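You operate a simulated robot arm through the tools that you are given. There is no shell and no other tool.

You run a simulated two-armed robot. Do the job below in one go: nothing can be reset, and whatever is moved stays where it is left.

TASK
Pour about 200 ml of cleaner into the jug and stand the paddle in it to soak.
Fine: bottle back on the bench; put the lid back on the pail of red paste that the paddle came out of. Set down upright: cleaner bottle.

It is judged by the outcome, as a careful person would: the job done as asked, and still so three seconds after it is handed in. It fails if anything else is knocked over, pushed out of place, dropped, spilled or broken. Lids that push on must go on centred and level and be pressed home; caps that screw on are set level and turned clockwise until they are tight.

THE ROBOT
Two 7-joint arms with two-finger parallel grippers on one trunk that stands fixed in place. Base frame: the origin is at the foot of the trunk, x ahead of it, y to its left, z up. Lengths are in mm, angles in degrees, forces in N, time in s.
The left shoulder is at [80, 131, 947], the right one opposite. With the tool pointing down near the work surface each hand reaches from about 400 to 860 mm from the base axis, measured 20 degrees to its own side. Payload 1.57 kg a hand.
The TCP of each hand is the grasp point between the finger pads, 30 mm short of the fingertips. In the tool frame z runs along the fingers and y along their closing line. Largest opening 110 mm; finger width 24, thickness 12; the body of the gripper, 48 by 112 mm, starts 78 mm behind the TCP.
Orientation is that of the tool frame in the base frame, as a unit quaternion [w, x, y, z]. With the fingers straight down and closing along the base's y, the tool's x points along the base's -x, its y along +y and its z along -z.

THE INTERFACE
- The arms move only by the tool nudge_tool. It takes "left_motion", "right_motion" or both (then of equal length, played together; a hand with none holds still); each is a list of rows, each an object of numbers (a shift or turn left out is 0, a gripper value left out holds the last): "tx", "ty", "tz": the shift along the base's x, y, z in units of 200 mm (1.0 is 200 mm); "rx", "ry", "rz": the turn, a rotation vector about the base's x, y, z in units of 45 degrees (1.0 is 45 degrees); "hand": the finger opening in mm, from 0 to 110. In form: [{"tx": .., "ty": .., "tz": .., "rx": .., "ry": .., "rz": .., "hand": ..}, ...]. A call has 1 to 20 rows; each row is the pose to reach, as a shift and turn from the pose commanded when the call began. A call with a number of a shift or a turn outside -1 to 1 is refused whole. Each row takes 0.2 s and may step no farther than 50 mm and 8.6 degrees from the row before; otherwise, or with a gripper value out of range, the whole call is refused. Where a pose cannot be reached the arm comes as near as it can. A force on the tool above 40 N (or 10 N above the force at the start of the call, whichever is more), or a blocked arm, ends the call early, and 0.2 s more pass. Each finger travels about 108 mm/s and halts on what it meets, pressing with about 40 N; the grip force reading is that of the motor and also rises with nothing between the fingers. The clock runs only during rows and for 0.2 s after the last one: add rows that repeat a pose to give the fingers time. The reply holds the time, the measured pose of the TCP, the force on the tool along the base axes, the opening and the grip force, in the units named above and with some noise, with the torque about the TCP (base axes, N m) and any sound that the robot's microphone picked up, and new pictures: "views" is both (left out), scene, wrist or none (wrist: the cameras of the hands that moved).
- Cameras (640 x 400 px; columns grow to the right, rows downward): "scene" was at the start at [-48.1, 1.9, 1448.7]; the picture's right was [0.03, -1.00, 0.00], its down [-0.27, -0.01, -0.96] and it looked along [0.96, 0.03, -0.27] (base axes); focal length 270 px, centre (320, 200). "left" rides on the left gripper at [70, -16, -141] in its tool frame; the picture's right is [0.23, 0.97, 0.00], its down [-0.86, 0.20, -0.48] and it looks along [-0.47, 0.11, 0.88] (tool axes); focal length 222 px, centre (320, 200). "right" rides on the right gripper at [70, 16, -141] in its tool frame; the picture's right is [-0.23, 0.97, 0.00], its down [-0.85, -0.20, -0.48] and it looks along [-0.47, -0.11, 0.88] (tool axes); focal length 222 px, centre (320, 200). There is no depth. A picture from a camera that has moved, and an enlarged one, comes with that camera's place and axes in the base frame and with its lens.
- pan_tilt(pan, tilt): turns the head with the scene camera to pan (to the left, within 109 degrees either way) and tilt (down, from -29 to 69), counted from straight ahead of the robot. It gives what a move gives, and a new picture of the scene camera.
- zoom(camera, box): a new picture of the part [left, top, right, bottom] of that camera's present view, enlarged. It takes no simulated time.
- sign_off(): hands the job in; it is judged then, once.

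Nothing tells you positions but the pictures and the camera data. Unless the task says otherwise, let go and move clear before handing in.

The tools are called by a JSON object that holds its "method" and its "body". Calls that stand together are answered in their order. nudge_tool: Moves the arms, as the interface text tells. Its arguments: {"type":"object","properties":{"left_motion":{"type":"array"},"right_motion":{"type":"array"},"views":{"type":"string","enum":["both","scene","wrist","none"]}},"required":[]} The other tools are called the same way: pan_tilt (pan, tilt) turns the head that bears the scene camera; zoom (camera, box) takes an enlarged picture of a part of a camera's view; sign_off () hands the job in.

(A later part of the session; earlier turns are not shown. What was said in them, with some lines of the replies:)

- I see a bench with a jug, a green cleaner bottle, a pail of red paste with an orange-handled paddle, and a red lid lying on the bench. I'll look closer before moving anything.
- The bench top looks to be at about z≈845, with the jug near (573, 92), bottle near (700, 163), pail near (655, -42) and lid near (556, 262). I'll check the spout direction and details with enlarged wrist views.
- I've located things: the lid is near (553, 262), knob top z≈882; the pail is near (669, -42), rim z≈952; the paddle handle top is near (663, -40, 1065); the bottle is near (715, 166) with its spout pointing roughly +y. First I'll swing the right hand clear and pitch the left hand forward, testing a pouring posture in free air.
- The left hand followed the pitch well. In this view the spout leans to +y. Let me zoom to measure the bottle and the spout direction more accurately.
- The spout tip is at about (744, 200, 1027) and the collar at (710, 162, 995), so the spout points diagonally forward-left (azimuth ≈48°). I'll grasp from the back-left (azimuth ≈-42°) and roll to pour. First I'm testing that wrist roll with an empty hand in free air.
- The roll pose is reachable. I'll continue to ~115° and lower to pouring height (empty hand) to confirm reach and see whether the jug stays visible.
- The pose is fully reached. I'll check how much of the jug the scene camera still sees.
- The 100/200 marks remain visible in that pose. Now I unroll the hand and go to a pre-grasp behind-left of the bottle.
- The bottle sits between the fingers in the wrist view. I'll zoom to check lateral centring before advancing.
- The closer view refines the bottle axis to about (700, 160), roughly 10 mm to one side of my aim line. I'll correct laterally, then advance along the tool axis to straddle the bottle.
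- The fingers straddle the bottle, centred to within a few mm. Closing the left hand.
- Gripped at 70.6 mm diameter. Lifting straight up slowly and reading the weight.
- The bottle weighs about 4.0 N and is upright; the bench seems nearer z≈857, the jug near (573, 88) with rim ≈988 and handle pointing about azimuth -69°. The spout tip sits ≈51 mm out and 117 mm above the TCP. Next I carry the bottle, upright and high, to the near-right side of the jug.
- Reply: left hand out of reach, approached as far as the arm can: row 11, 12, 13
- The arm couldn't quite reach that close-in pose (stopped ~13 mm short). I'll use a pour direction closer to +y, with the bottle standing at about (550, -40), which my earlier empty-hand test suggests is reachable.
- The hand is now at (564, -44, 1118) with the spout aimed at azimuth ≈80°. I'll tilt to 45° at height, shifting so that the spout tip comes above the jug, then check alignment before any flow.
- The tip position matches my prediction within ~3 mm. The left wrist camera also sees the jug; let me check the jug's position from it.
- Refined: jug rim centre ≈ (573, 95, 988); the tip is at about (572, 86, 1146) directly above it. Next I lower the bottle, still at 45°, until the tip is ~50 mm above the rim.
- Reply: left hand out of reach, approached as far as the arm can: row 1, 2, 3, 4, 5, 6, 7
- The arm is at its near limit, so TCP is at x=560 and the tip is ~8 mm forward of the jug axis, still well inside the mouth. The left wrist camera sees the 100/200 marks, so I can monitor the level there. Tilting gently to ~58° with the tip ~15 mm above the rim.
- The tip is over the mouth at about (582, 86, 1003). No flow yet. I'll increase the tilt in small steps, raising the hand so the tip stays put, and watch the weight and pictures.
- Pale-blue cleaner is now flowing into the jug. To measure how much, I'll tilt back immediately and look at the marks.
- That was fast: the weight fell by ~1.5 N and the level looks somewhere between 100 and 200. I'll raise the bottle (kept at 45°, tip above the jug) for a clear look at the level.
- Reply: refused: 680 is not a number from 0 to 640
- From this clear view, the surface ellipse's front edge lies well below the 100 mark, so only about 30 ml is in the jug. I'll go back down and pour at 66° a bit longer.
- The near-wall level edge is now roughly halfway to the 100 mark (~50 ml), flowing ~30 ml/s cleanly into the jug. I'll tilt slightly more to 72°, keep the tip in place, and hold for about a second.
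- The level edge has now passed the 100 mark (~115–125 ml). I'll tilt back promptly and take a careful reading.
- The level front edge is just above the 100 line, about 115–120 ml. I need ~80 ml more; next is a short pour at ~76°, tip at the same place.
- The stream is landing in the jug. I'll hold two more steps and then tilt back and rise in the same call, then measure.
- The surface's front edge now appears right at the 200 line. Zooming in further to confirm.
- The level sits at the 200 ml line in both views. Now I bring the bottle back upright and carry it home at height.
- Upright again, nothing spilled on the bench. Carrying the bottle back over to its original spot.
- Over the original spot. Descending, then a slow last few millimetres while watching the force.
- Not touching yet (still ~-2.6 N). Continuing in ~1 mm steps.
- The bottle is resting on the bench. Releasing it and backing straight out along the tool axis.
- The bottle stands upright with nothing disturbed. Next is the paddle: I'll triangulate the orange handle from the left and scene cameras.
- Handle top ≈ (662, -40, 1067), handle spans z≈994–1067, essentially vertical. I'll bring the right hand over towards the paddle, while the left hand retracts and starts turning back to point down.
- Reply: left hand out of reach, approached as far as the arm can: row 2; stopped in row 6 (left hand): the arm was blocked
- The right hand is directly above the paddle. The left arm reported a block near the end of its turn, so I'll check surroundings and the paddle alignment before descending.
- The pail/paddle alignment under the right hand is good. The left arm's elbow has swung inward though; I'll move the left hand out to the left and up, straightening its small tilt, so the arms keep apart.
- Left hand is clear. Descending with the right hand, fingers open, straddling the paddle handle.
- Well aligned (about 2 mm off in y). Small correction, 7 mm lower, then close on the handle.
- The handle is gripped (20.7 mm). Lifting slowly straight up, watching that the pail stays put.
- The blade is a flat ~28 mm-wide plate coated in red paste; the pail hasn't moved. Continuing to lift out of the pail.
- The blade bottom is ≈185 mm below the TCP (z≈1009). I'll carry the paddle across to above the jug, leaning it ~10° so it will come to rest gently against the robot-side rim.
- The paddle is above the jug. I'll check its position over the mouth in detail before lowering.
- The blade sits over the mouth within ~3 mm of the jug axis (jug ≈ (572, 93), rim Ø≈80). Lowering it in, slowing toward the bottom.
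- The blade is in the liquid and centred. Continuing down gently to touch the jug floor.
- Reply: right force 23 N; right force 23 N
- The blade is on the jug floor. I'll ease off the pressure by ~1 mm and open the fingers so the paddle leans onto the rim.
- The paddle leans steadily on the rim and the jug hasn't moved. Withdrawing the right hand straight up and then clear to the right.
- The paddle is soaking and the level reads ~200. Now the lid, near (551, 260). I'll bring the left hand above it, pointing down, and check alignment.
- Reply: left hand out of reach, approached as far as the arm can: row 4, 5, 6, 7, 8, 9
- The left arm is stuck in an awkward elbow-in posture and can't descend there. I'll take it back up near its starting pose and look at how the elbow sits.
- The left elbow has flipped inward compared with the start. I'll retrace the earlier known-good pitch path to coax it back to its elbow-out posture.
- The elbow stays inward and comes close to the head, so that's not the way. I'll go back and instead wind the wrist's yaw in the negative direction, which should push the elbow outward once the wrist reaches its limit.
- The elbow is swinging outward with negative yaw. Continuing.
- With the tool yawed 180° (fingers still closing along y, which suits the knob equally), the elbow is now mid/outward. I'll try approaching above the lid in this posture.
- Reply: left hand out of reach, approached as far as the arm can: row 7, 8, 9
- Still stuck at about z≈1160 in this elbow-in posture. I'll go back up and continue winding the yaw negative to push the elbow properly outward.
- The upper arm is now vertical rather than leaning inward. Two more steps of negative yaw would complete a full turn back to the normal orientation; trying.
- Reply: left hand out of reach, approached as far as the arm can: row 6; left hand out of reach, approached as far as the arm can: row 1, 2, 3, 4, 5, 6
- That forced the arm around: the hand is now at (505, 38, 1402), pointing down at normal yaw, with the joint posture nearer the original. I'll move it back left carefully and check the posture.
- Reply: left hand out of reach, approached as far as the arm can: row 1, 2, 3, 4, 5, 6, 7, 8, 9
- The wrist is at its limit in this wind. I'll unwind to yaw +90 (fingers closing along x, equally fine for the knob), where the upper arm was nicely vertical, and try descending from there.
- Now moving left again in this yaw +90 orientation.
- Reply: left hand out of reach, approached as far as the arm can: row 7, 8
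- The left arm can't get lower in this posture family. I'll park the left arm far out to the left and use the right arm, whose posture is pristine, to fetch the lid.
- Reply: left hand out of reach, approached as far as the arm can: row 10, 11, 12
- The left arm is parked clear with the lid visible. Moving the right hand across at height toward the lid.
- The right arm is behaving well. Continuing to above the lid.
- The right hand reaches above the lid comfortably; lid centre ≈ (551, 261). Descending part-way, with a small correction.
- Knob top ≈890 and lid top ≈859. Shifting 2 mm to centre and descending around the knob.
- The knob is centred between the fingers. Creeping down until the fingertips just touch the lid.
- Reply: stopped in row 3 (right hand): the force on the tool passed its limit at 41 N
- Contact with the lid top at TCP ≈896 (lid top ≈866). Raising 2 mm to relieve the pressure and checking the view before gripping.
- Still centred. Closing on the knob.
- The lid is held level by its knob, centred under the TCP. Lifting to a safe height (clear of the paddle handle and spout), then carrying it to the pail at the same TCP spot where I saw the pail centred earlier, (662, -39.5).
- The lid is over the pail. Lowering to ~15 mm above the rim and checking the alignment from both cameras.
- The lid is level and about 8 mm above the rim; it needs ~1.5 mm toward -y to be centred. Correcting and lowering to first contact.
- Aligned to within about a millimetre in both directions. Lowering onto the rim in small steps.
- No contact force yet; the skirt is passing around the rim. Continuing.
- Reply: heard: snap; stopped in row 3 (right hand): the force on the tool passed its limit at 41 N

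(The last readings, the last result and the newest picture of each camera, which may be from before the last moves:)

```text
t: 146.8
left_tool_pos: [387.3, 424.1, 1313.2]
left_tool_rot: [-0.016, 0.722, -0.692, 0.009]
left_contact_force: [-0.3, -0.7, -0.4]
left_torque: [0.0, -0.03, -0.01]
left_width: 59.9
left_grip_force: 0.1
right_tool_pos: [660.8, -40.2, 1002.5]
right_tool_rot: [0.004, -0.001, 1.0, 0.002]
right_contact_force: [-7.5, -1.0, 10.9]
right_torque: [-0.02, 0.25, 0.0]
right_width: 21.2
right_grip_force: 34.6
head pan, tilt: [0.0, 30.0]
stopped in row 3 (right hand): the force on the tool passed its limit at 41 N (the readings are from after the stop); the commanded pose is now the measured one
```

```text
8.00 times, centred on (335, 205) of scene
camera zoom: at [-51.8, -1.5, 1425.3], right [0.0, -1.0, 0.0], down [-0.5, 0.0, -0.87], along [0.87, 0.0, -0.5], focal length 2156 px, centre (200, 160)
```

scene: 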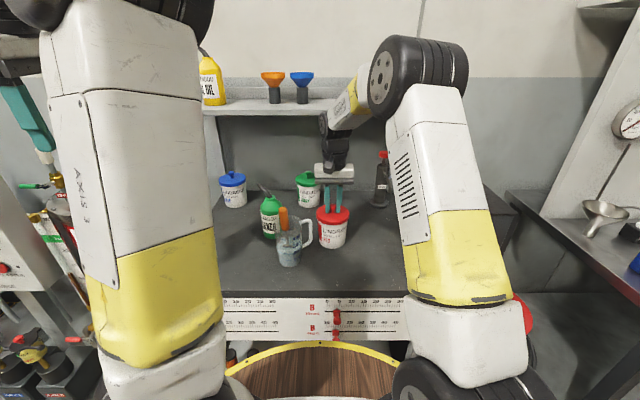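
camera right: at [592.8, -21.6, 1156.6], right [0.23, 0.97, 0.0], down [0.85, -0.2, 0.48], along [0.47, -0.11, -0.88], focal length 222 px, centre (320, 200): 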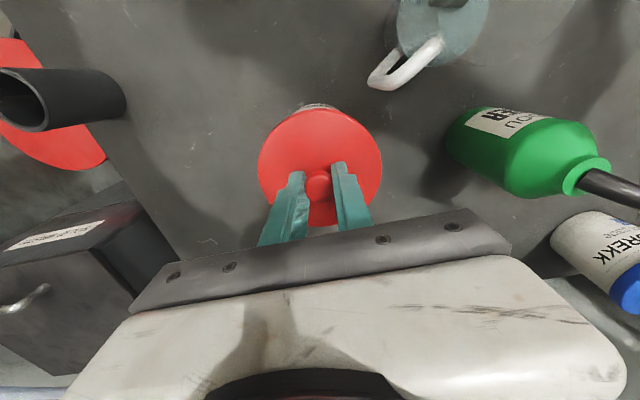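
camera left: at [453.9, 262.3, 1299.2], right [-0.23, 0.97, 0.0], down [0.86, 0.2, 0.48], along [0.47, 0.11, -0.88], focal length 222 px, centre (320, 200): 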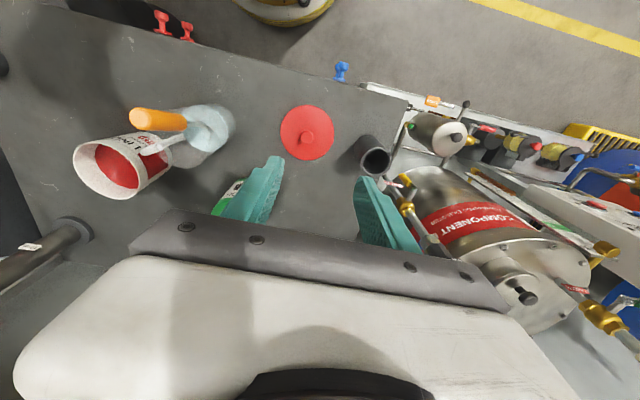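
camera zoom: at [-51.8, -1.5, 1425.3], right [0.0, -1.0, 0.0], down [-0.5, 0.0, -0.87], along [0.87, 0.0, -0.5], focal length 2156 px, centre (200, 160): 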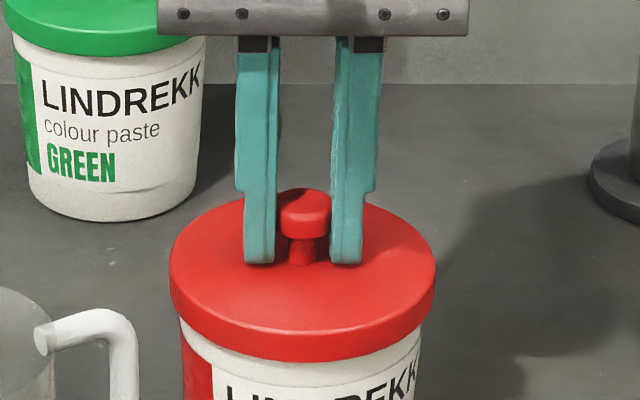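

A snap was heard and the lid then resisted at 41 N, so it's home. Relieving the pressure, opening the fingers, and withdrawing upward.

{"method": "nudge_tool", "body": {"right_motion": [{"tz": 0.005}, {"tz": 0.008}, {"tz": 0.008, "hand": 28}, {"tz": 0.008, "hand": 40}, {"tz": 0.008, "hand": 52}, {"tz": 0.008, "hand": 60}, {"tz": 0.008, "hand": 60}], "views": "wrist"}}

{"method": "nudge_tool", "body": {"right_motion": [{"tz": 0.05}, {"tz": 0.15}, {"tz": 0.3}, {"tz": 0.5}, {"tz": 0.7}, {"tz": 0.9}, {"tz": 1.0}, {"tz": 1.0}], "views": "both"}}

{"method": "zoom", "body": {"camera": "scene", "box": [290, 160, 380, 250]}}

{"method": "zoom", "body": {"camera": "right", "box": [240, 50, 480, 220]}}

```text
t: 148.4
left_tool_pos: [388.4, 425.3, 1313.6]
left_tool_rot: [-0.015, 0.723, -0.691, 0.008]
left_contact_force: [-0.7, 0.4, 0.8]
left_torque: [0.01, 0.01, 0.0]
left_width: 60.1
left_grip_force: 0.0
right_tool_pos: [662.3, -40.6, 1004.2]
right_tool_rot: [0.004, 0.0, 1.0, 0.002]
right_contact_force: [0.6, 0.3, 0.2]
right_torque: [-0.01, 0.02, 0.01]
right_width: 60.2
right_grip_force: 0.0
head pan, tilt: [0.0, 30.0]
camera right: at [591.6, -23.1, 1143.7], right [0.23, 0.97, 0.01], down [0.85, -0.2, 0.48], along [0.47, -0.11, -0.87], focal length 222 px, centre (320, 200)
```

right: 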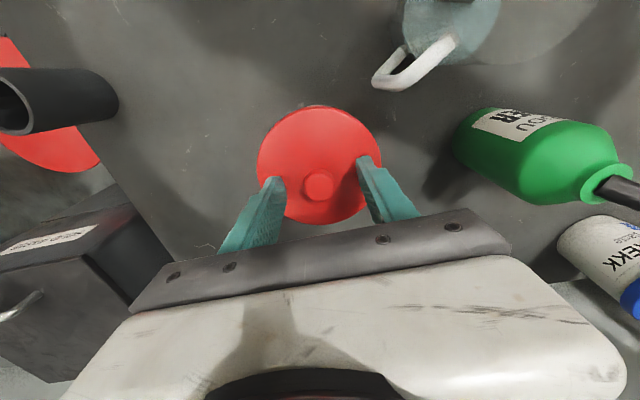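

```text
t: 150.2
left_tool_pos: [388.4, 423.8, 1313.0]
left_tool_rot: [-0.016, 0.722, -0.692, 0.01]
left_contact_force: [0.5, -0.3, 0.2]
left_torque: [-0.02, 0.0, -0.03]
left_width: 59.6
left_grip_force: 0.1
right_tool_pos: [661.2, -38.5, 1204.7]
right_tool_rot: [0.005, 0.0, 1.0, 0.001]
right_contact_force: [0.5, 0.2, -0.3]
right_torque: [0.02, 0.02, 0.01]
right_width: 60.0
right_grip_force: 0.1
head pan, tilt: [0.0, 30.0]
camera right: at [591.5, -22.2, 1345.0], right [0.23, 0.97, 0.01], down [0.85, -0.2, 0.48], along [0.47, -0.11, -0.87], focal length 222 px, centre (320, 200)
```

scene: 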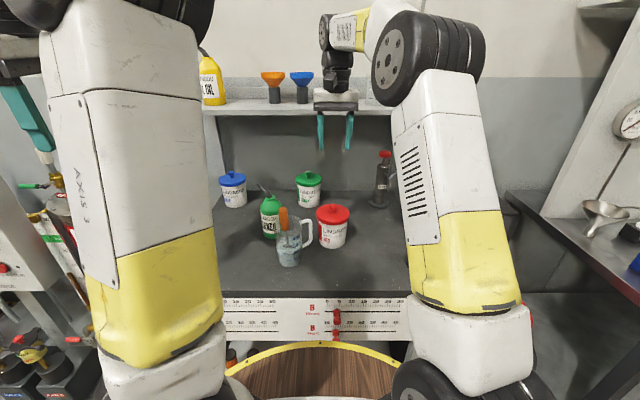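
right: 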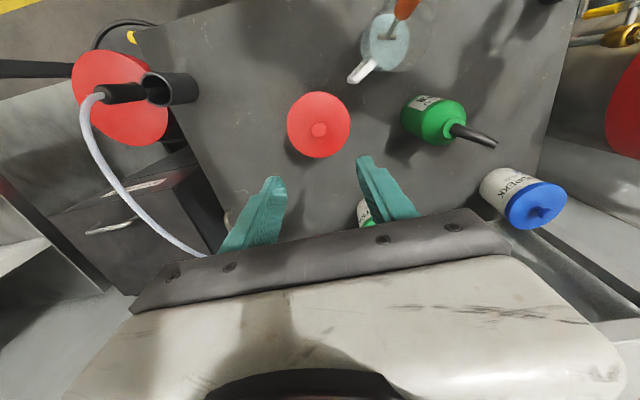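

```text
4.44 times, centred on (335, 205) of scene
camera zoom: at [-51.0, -1.3, 1425.3], right [0.0, -1.0, 0.0], down [-0.5, 0.0, -0.87], along [0.87, 0.0, -0.5], focal length 1198 px, centre (253, 178)
```

zoom: 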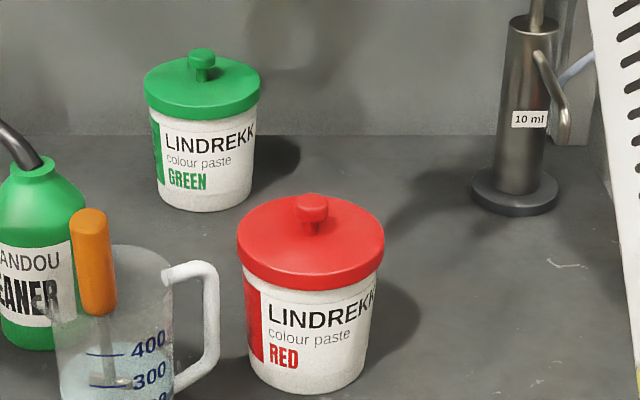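

```text
2.35 times, centred on (360, 135) of right
camera zoom: at [591.5, -22.2, 1345.0], right [0.23, 0.97, 0.01], down [0.85, -0.2, 0.48], along [0.47, -0.11, -0.87], focal length 523 px, centre (226, 353)
```

zoom: 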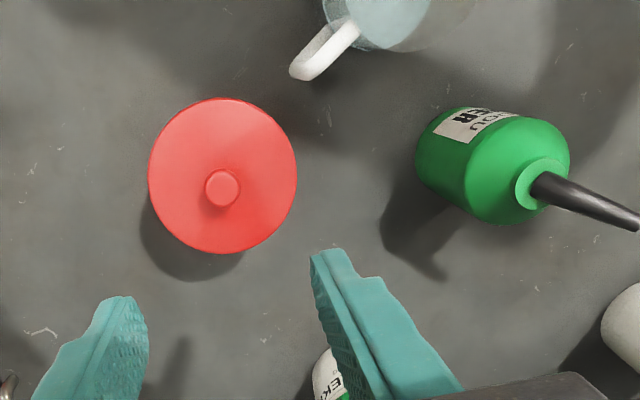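

The lid looks level and fully seated. Let me inspect it closely along with the jug and bottle.

{"method": "zoom", "body": {"camera": "scene", "box": [310, 190, 360, 255]}}

{"method": "zoom", "body": {"camera": "scene", "box": [290, 165, 330, 215]}}

{"method": "zoom", "body": {"camera": "scene", "box": [255, 185, 325, 275]}}

```text
6.15 times, centred on (335, 222) of scene
camera zoom: at [-51.0, -1.3, 1425.3], right [0.0, -1.0, 0.0], down [-0.5, 0.0, -0.87], along [0.87, 0.0, -0.5], focal length 1659 px, centre (228, 62)
```

zoom: 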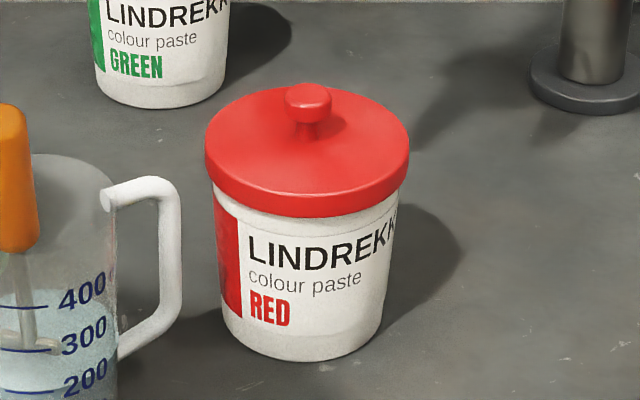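

```text
8.00 times, centred on (310, 190) of scene
camera zoom: at [-51.0, -1.3, 1425.3], right [0.0, -1.0, 0.0], down [-0.5, 0.0, -0.87], along [0.87, 0.0, -0.5], focal length 2156 px, centre (400, 280)
```

zoom: 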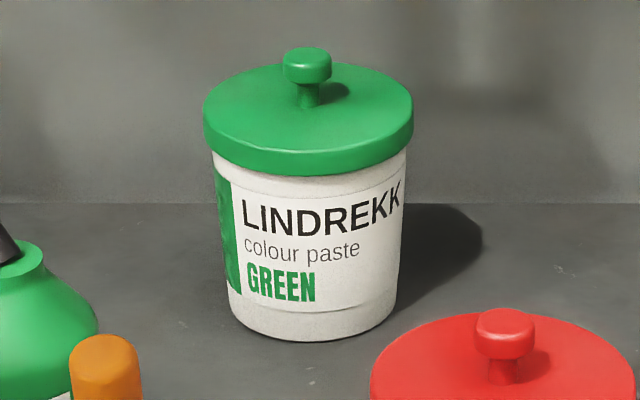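

```text
4.44 times, centred on (290, 230) of scene
camera zoom: at [-51.0, -1.3, 1425.3], right [0.0, -1.0, 0.0], down [-0.5, 0.0, -0.87], along [0.87, 0.0, -0.5], focal length 1198 px, centre (453, 67)
```

zoom: 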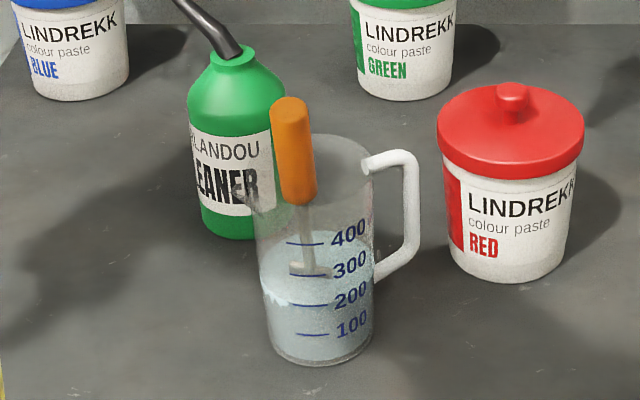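

The red lid is seated just like the green one, the paddle stands in ~200 ml of cleaner, and the bottle is upright. I'll park the right hand clear to the right and do a final check.

{"method": "nudge_tool", "body": {"right_motion": [{"tx": -0.08, "ty": -0.1, "tz": 0.08}, {"tx": -0.18, "ty": -0.22, "tz": 0.16}, {"tx": -0.3, "ty": -0.35, "tz": 0.24}, {"tx": -0.42, "ty": -0.48, "tz": 0.32}, {"tx": -0.54, "ty": -0.61, "tz": 0.4}, {"tx": -0.66, "ty": -0.74, "tz": 0.48}, {"tx": -0.78, "ty": -0.87, "tz": 0.56}, {"tx": -0.88, "ty": -1.0, "tz": 0.64}, {"tx": -1.0, "ty": -1.0, "tz": 0.72}, {"tx": -1.0, "ty": -1.0, "tz": 0.72}], "views": "scene"}}

{"method": "pan_tilt", "body": {"pan": 5, "tilt": 30}}

{"method": "zoom", "body": {"camera": "scene", "box": [200, 60, 520, 300]}}

```text
t: 152.4
left_tool_pos: [387.7, 424.1, 1313.2]
left_tool_rot: [-0.016, 0.722, -0.691, 0.009]
left_contact_force: [-1.1, 0.8, -1.0]
left_torque: [0.06, 0.04, 0.0]
left_width: 60.0
left_grip_force: 0.2
right_tool_pos: [462.1, -240.3, 1348.0]
right_tool_rot: [0.005, 0.001, 1.0, 0.001]
right_contact_force: [-0.2, 0.0, 0.4]
right_torque: [0.03, -0.02, 0.01]
right_width: 60.2
right_grip_force: 0.0
head pan, tilt: [0.0, 30.0]
```

scene: 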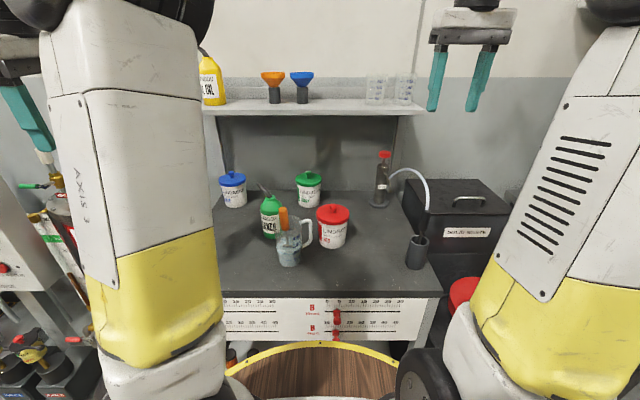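

```text
t: 153.1
left_tool_pos: [388.5, 425.0, 1313.2]
left_tool_rot: [-0.015, 0.722, -0.692, 0.009]
left_contact_force: [-0.2, -0.8, -0.2]
left_torque: [-0.02, 0.01, -0.01]
left_width: 59.9
left_grip_force: 0.0
right_tool_pos: [461.9, -239.7, 1347.1]
right_tool_rot: [0.004, 0.0, 1.0, 0.001]
right_contact_force: [0.2, 0.3, 1.0]
right_torque: [-0.01, -0.03, 0.0]
right_width: 60.2
right_grip_force: 0.0
head pan, tilt: [5.0, 30.0]
```

scene: 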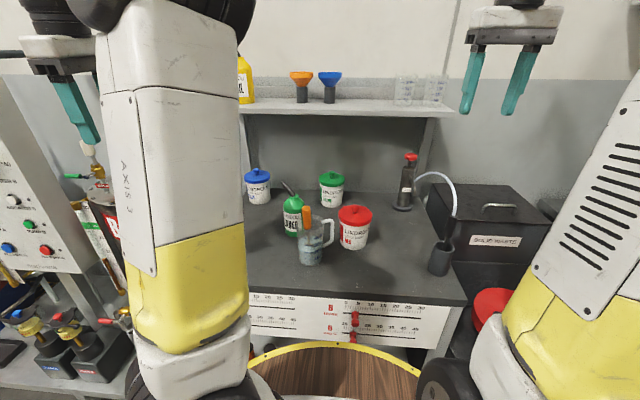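

```text
1.67 times, centred on (360, 180) of scene
camera zoom: at [-51.4, 6.5, 1425.3], right [0.09, -1.0, 0.0], down [-0.5, -0.04, -0.87], along [0.86, 0.08, -0.5], focal length 449 px, centre (253, 233)
```

zoom: 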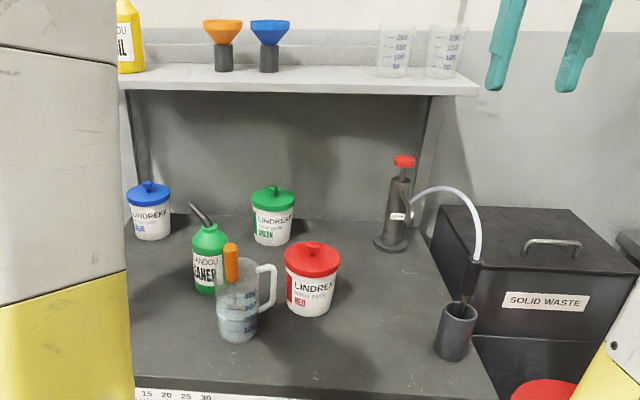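

Everything is in place: about 200 ml of cleaner is in the jug with the paddle standing in it, and the bottle is upright on the bench. The red pail's lid is snapped on level, nothing else looks disturbed in the pictures, and both hands are empty and clear. Handing in.

{"method": "sign_off", "body": {}}

```text
The job is handed in.
```

The job is handed in, with all the steps done:

- **Cleaner:** the jug holds about 200 ml, read against its own marks from two camera views.
- **Paddle:** it stands blade down in the cleaner, leaning against the rim of the jug.
- **Bottle:** it is upright on the bench, within a few millimetres of where it started.
- **Red pail:** the lid is on. I heard it snap, and it looks level and centred, like the green pail's lid.

I saw no drips or spills, and nothing else looks moved in the final pictures. One dark cup on the left of the bench was hidden behind the left arm in that last view; it was standing normally in earlier ones.

The left arm got stuck in an awkward position before the lid step, so I used the right arm for the lid. While I was freeing the left arm, its hand made one large unplanned move high above the bench. The force readings showed no contact.
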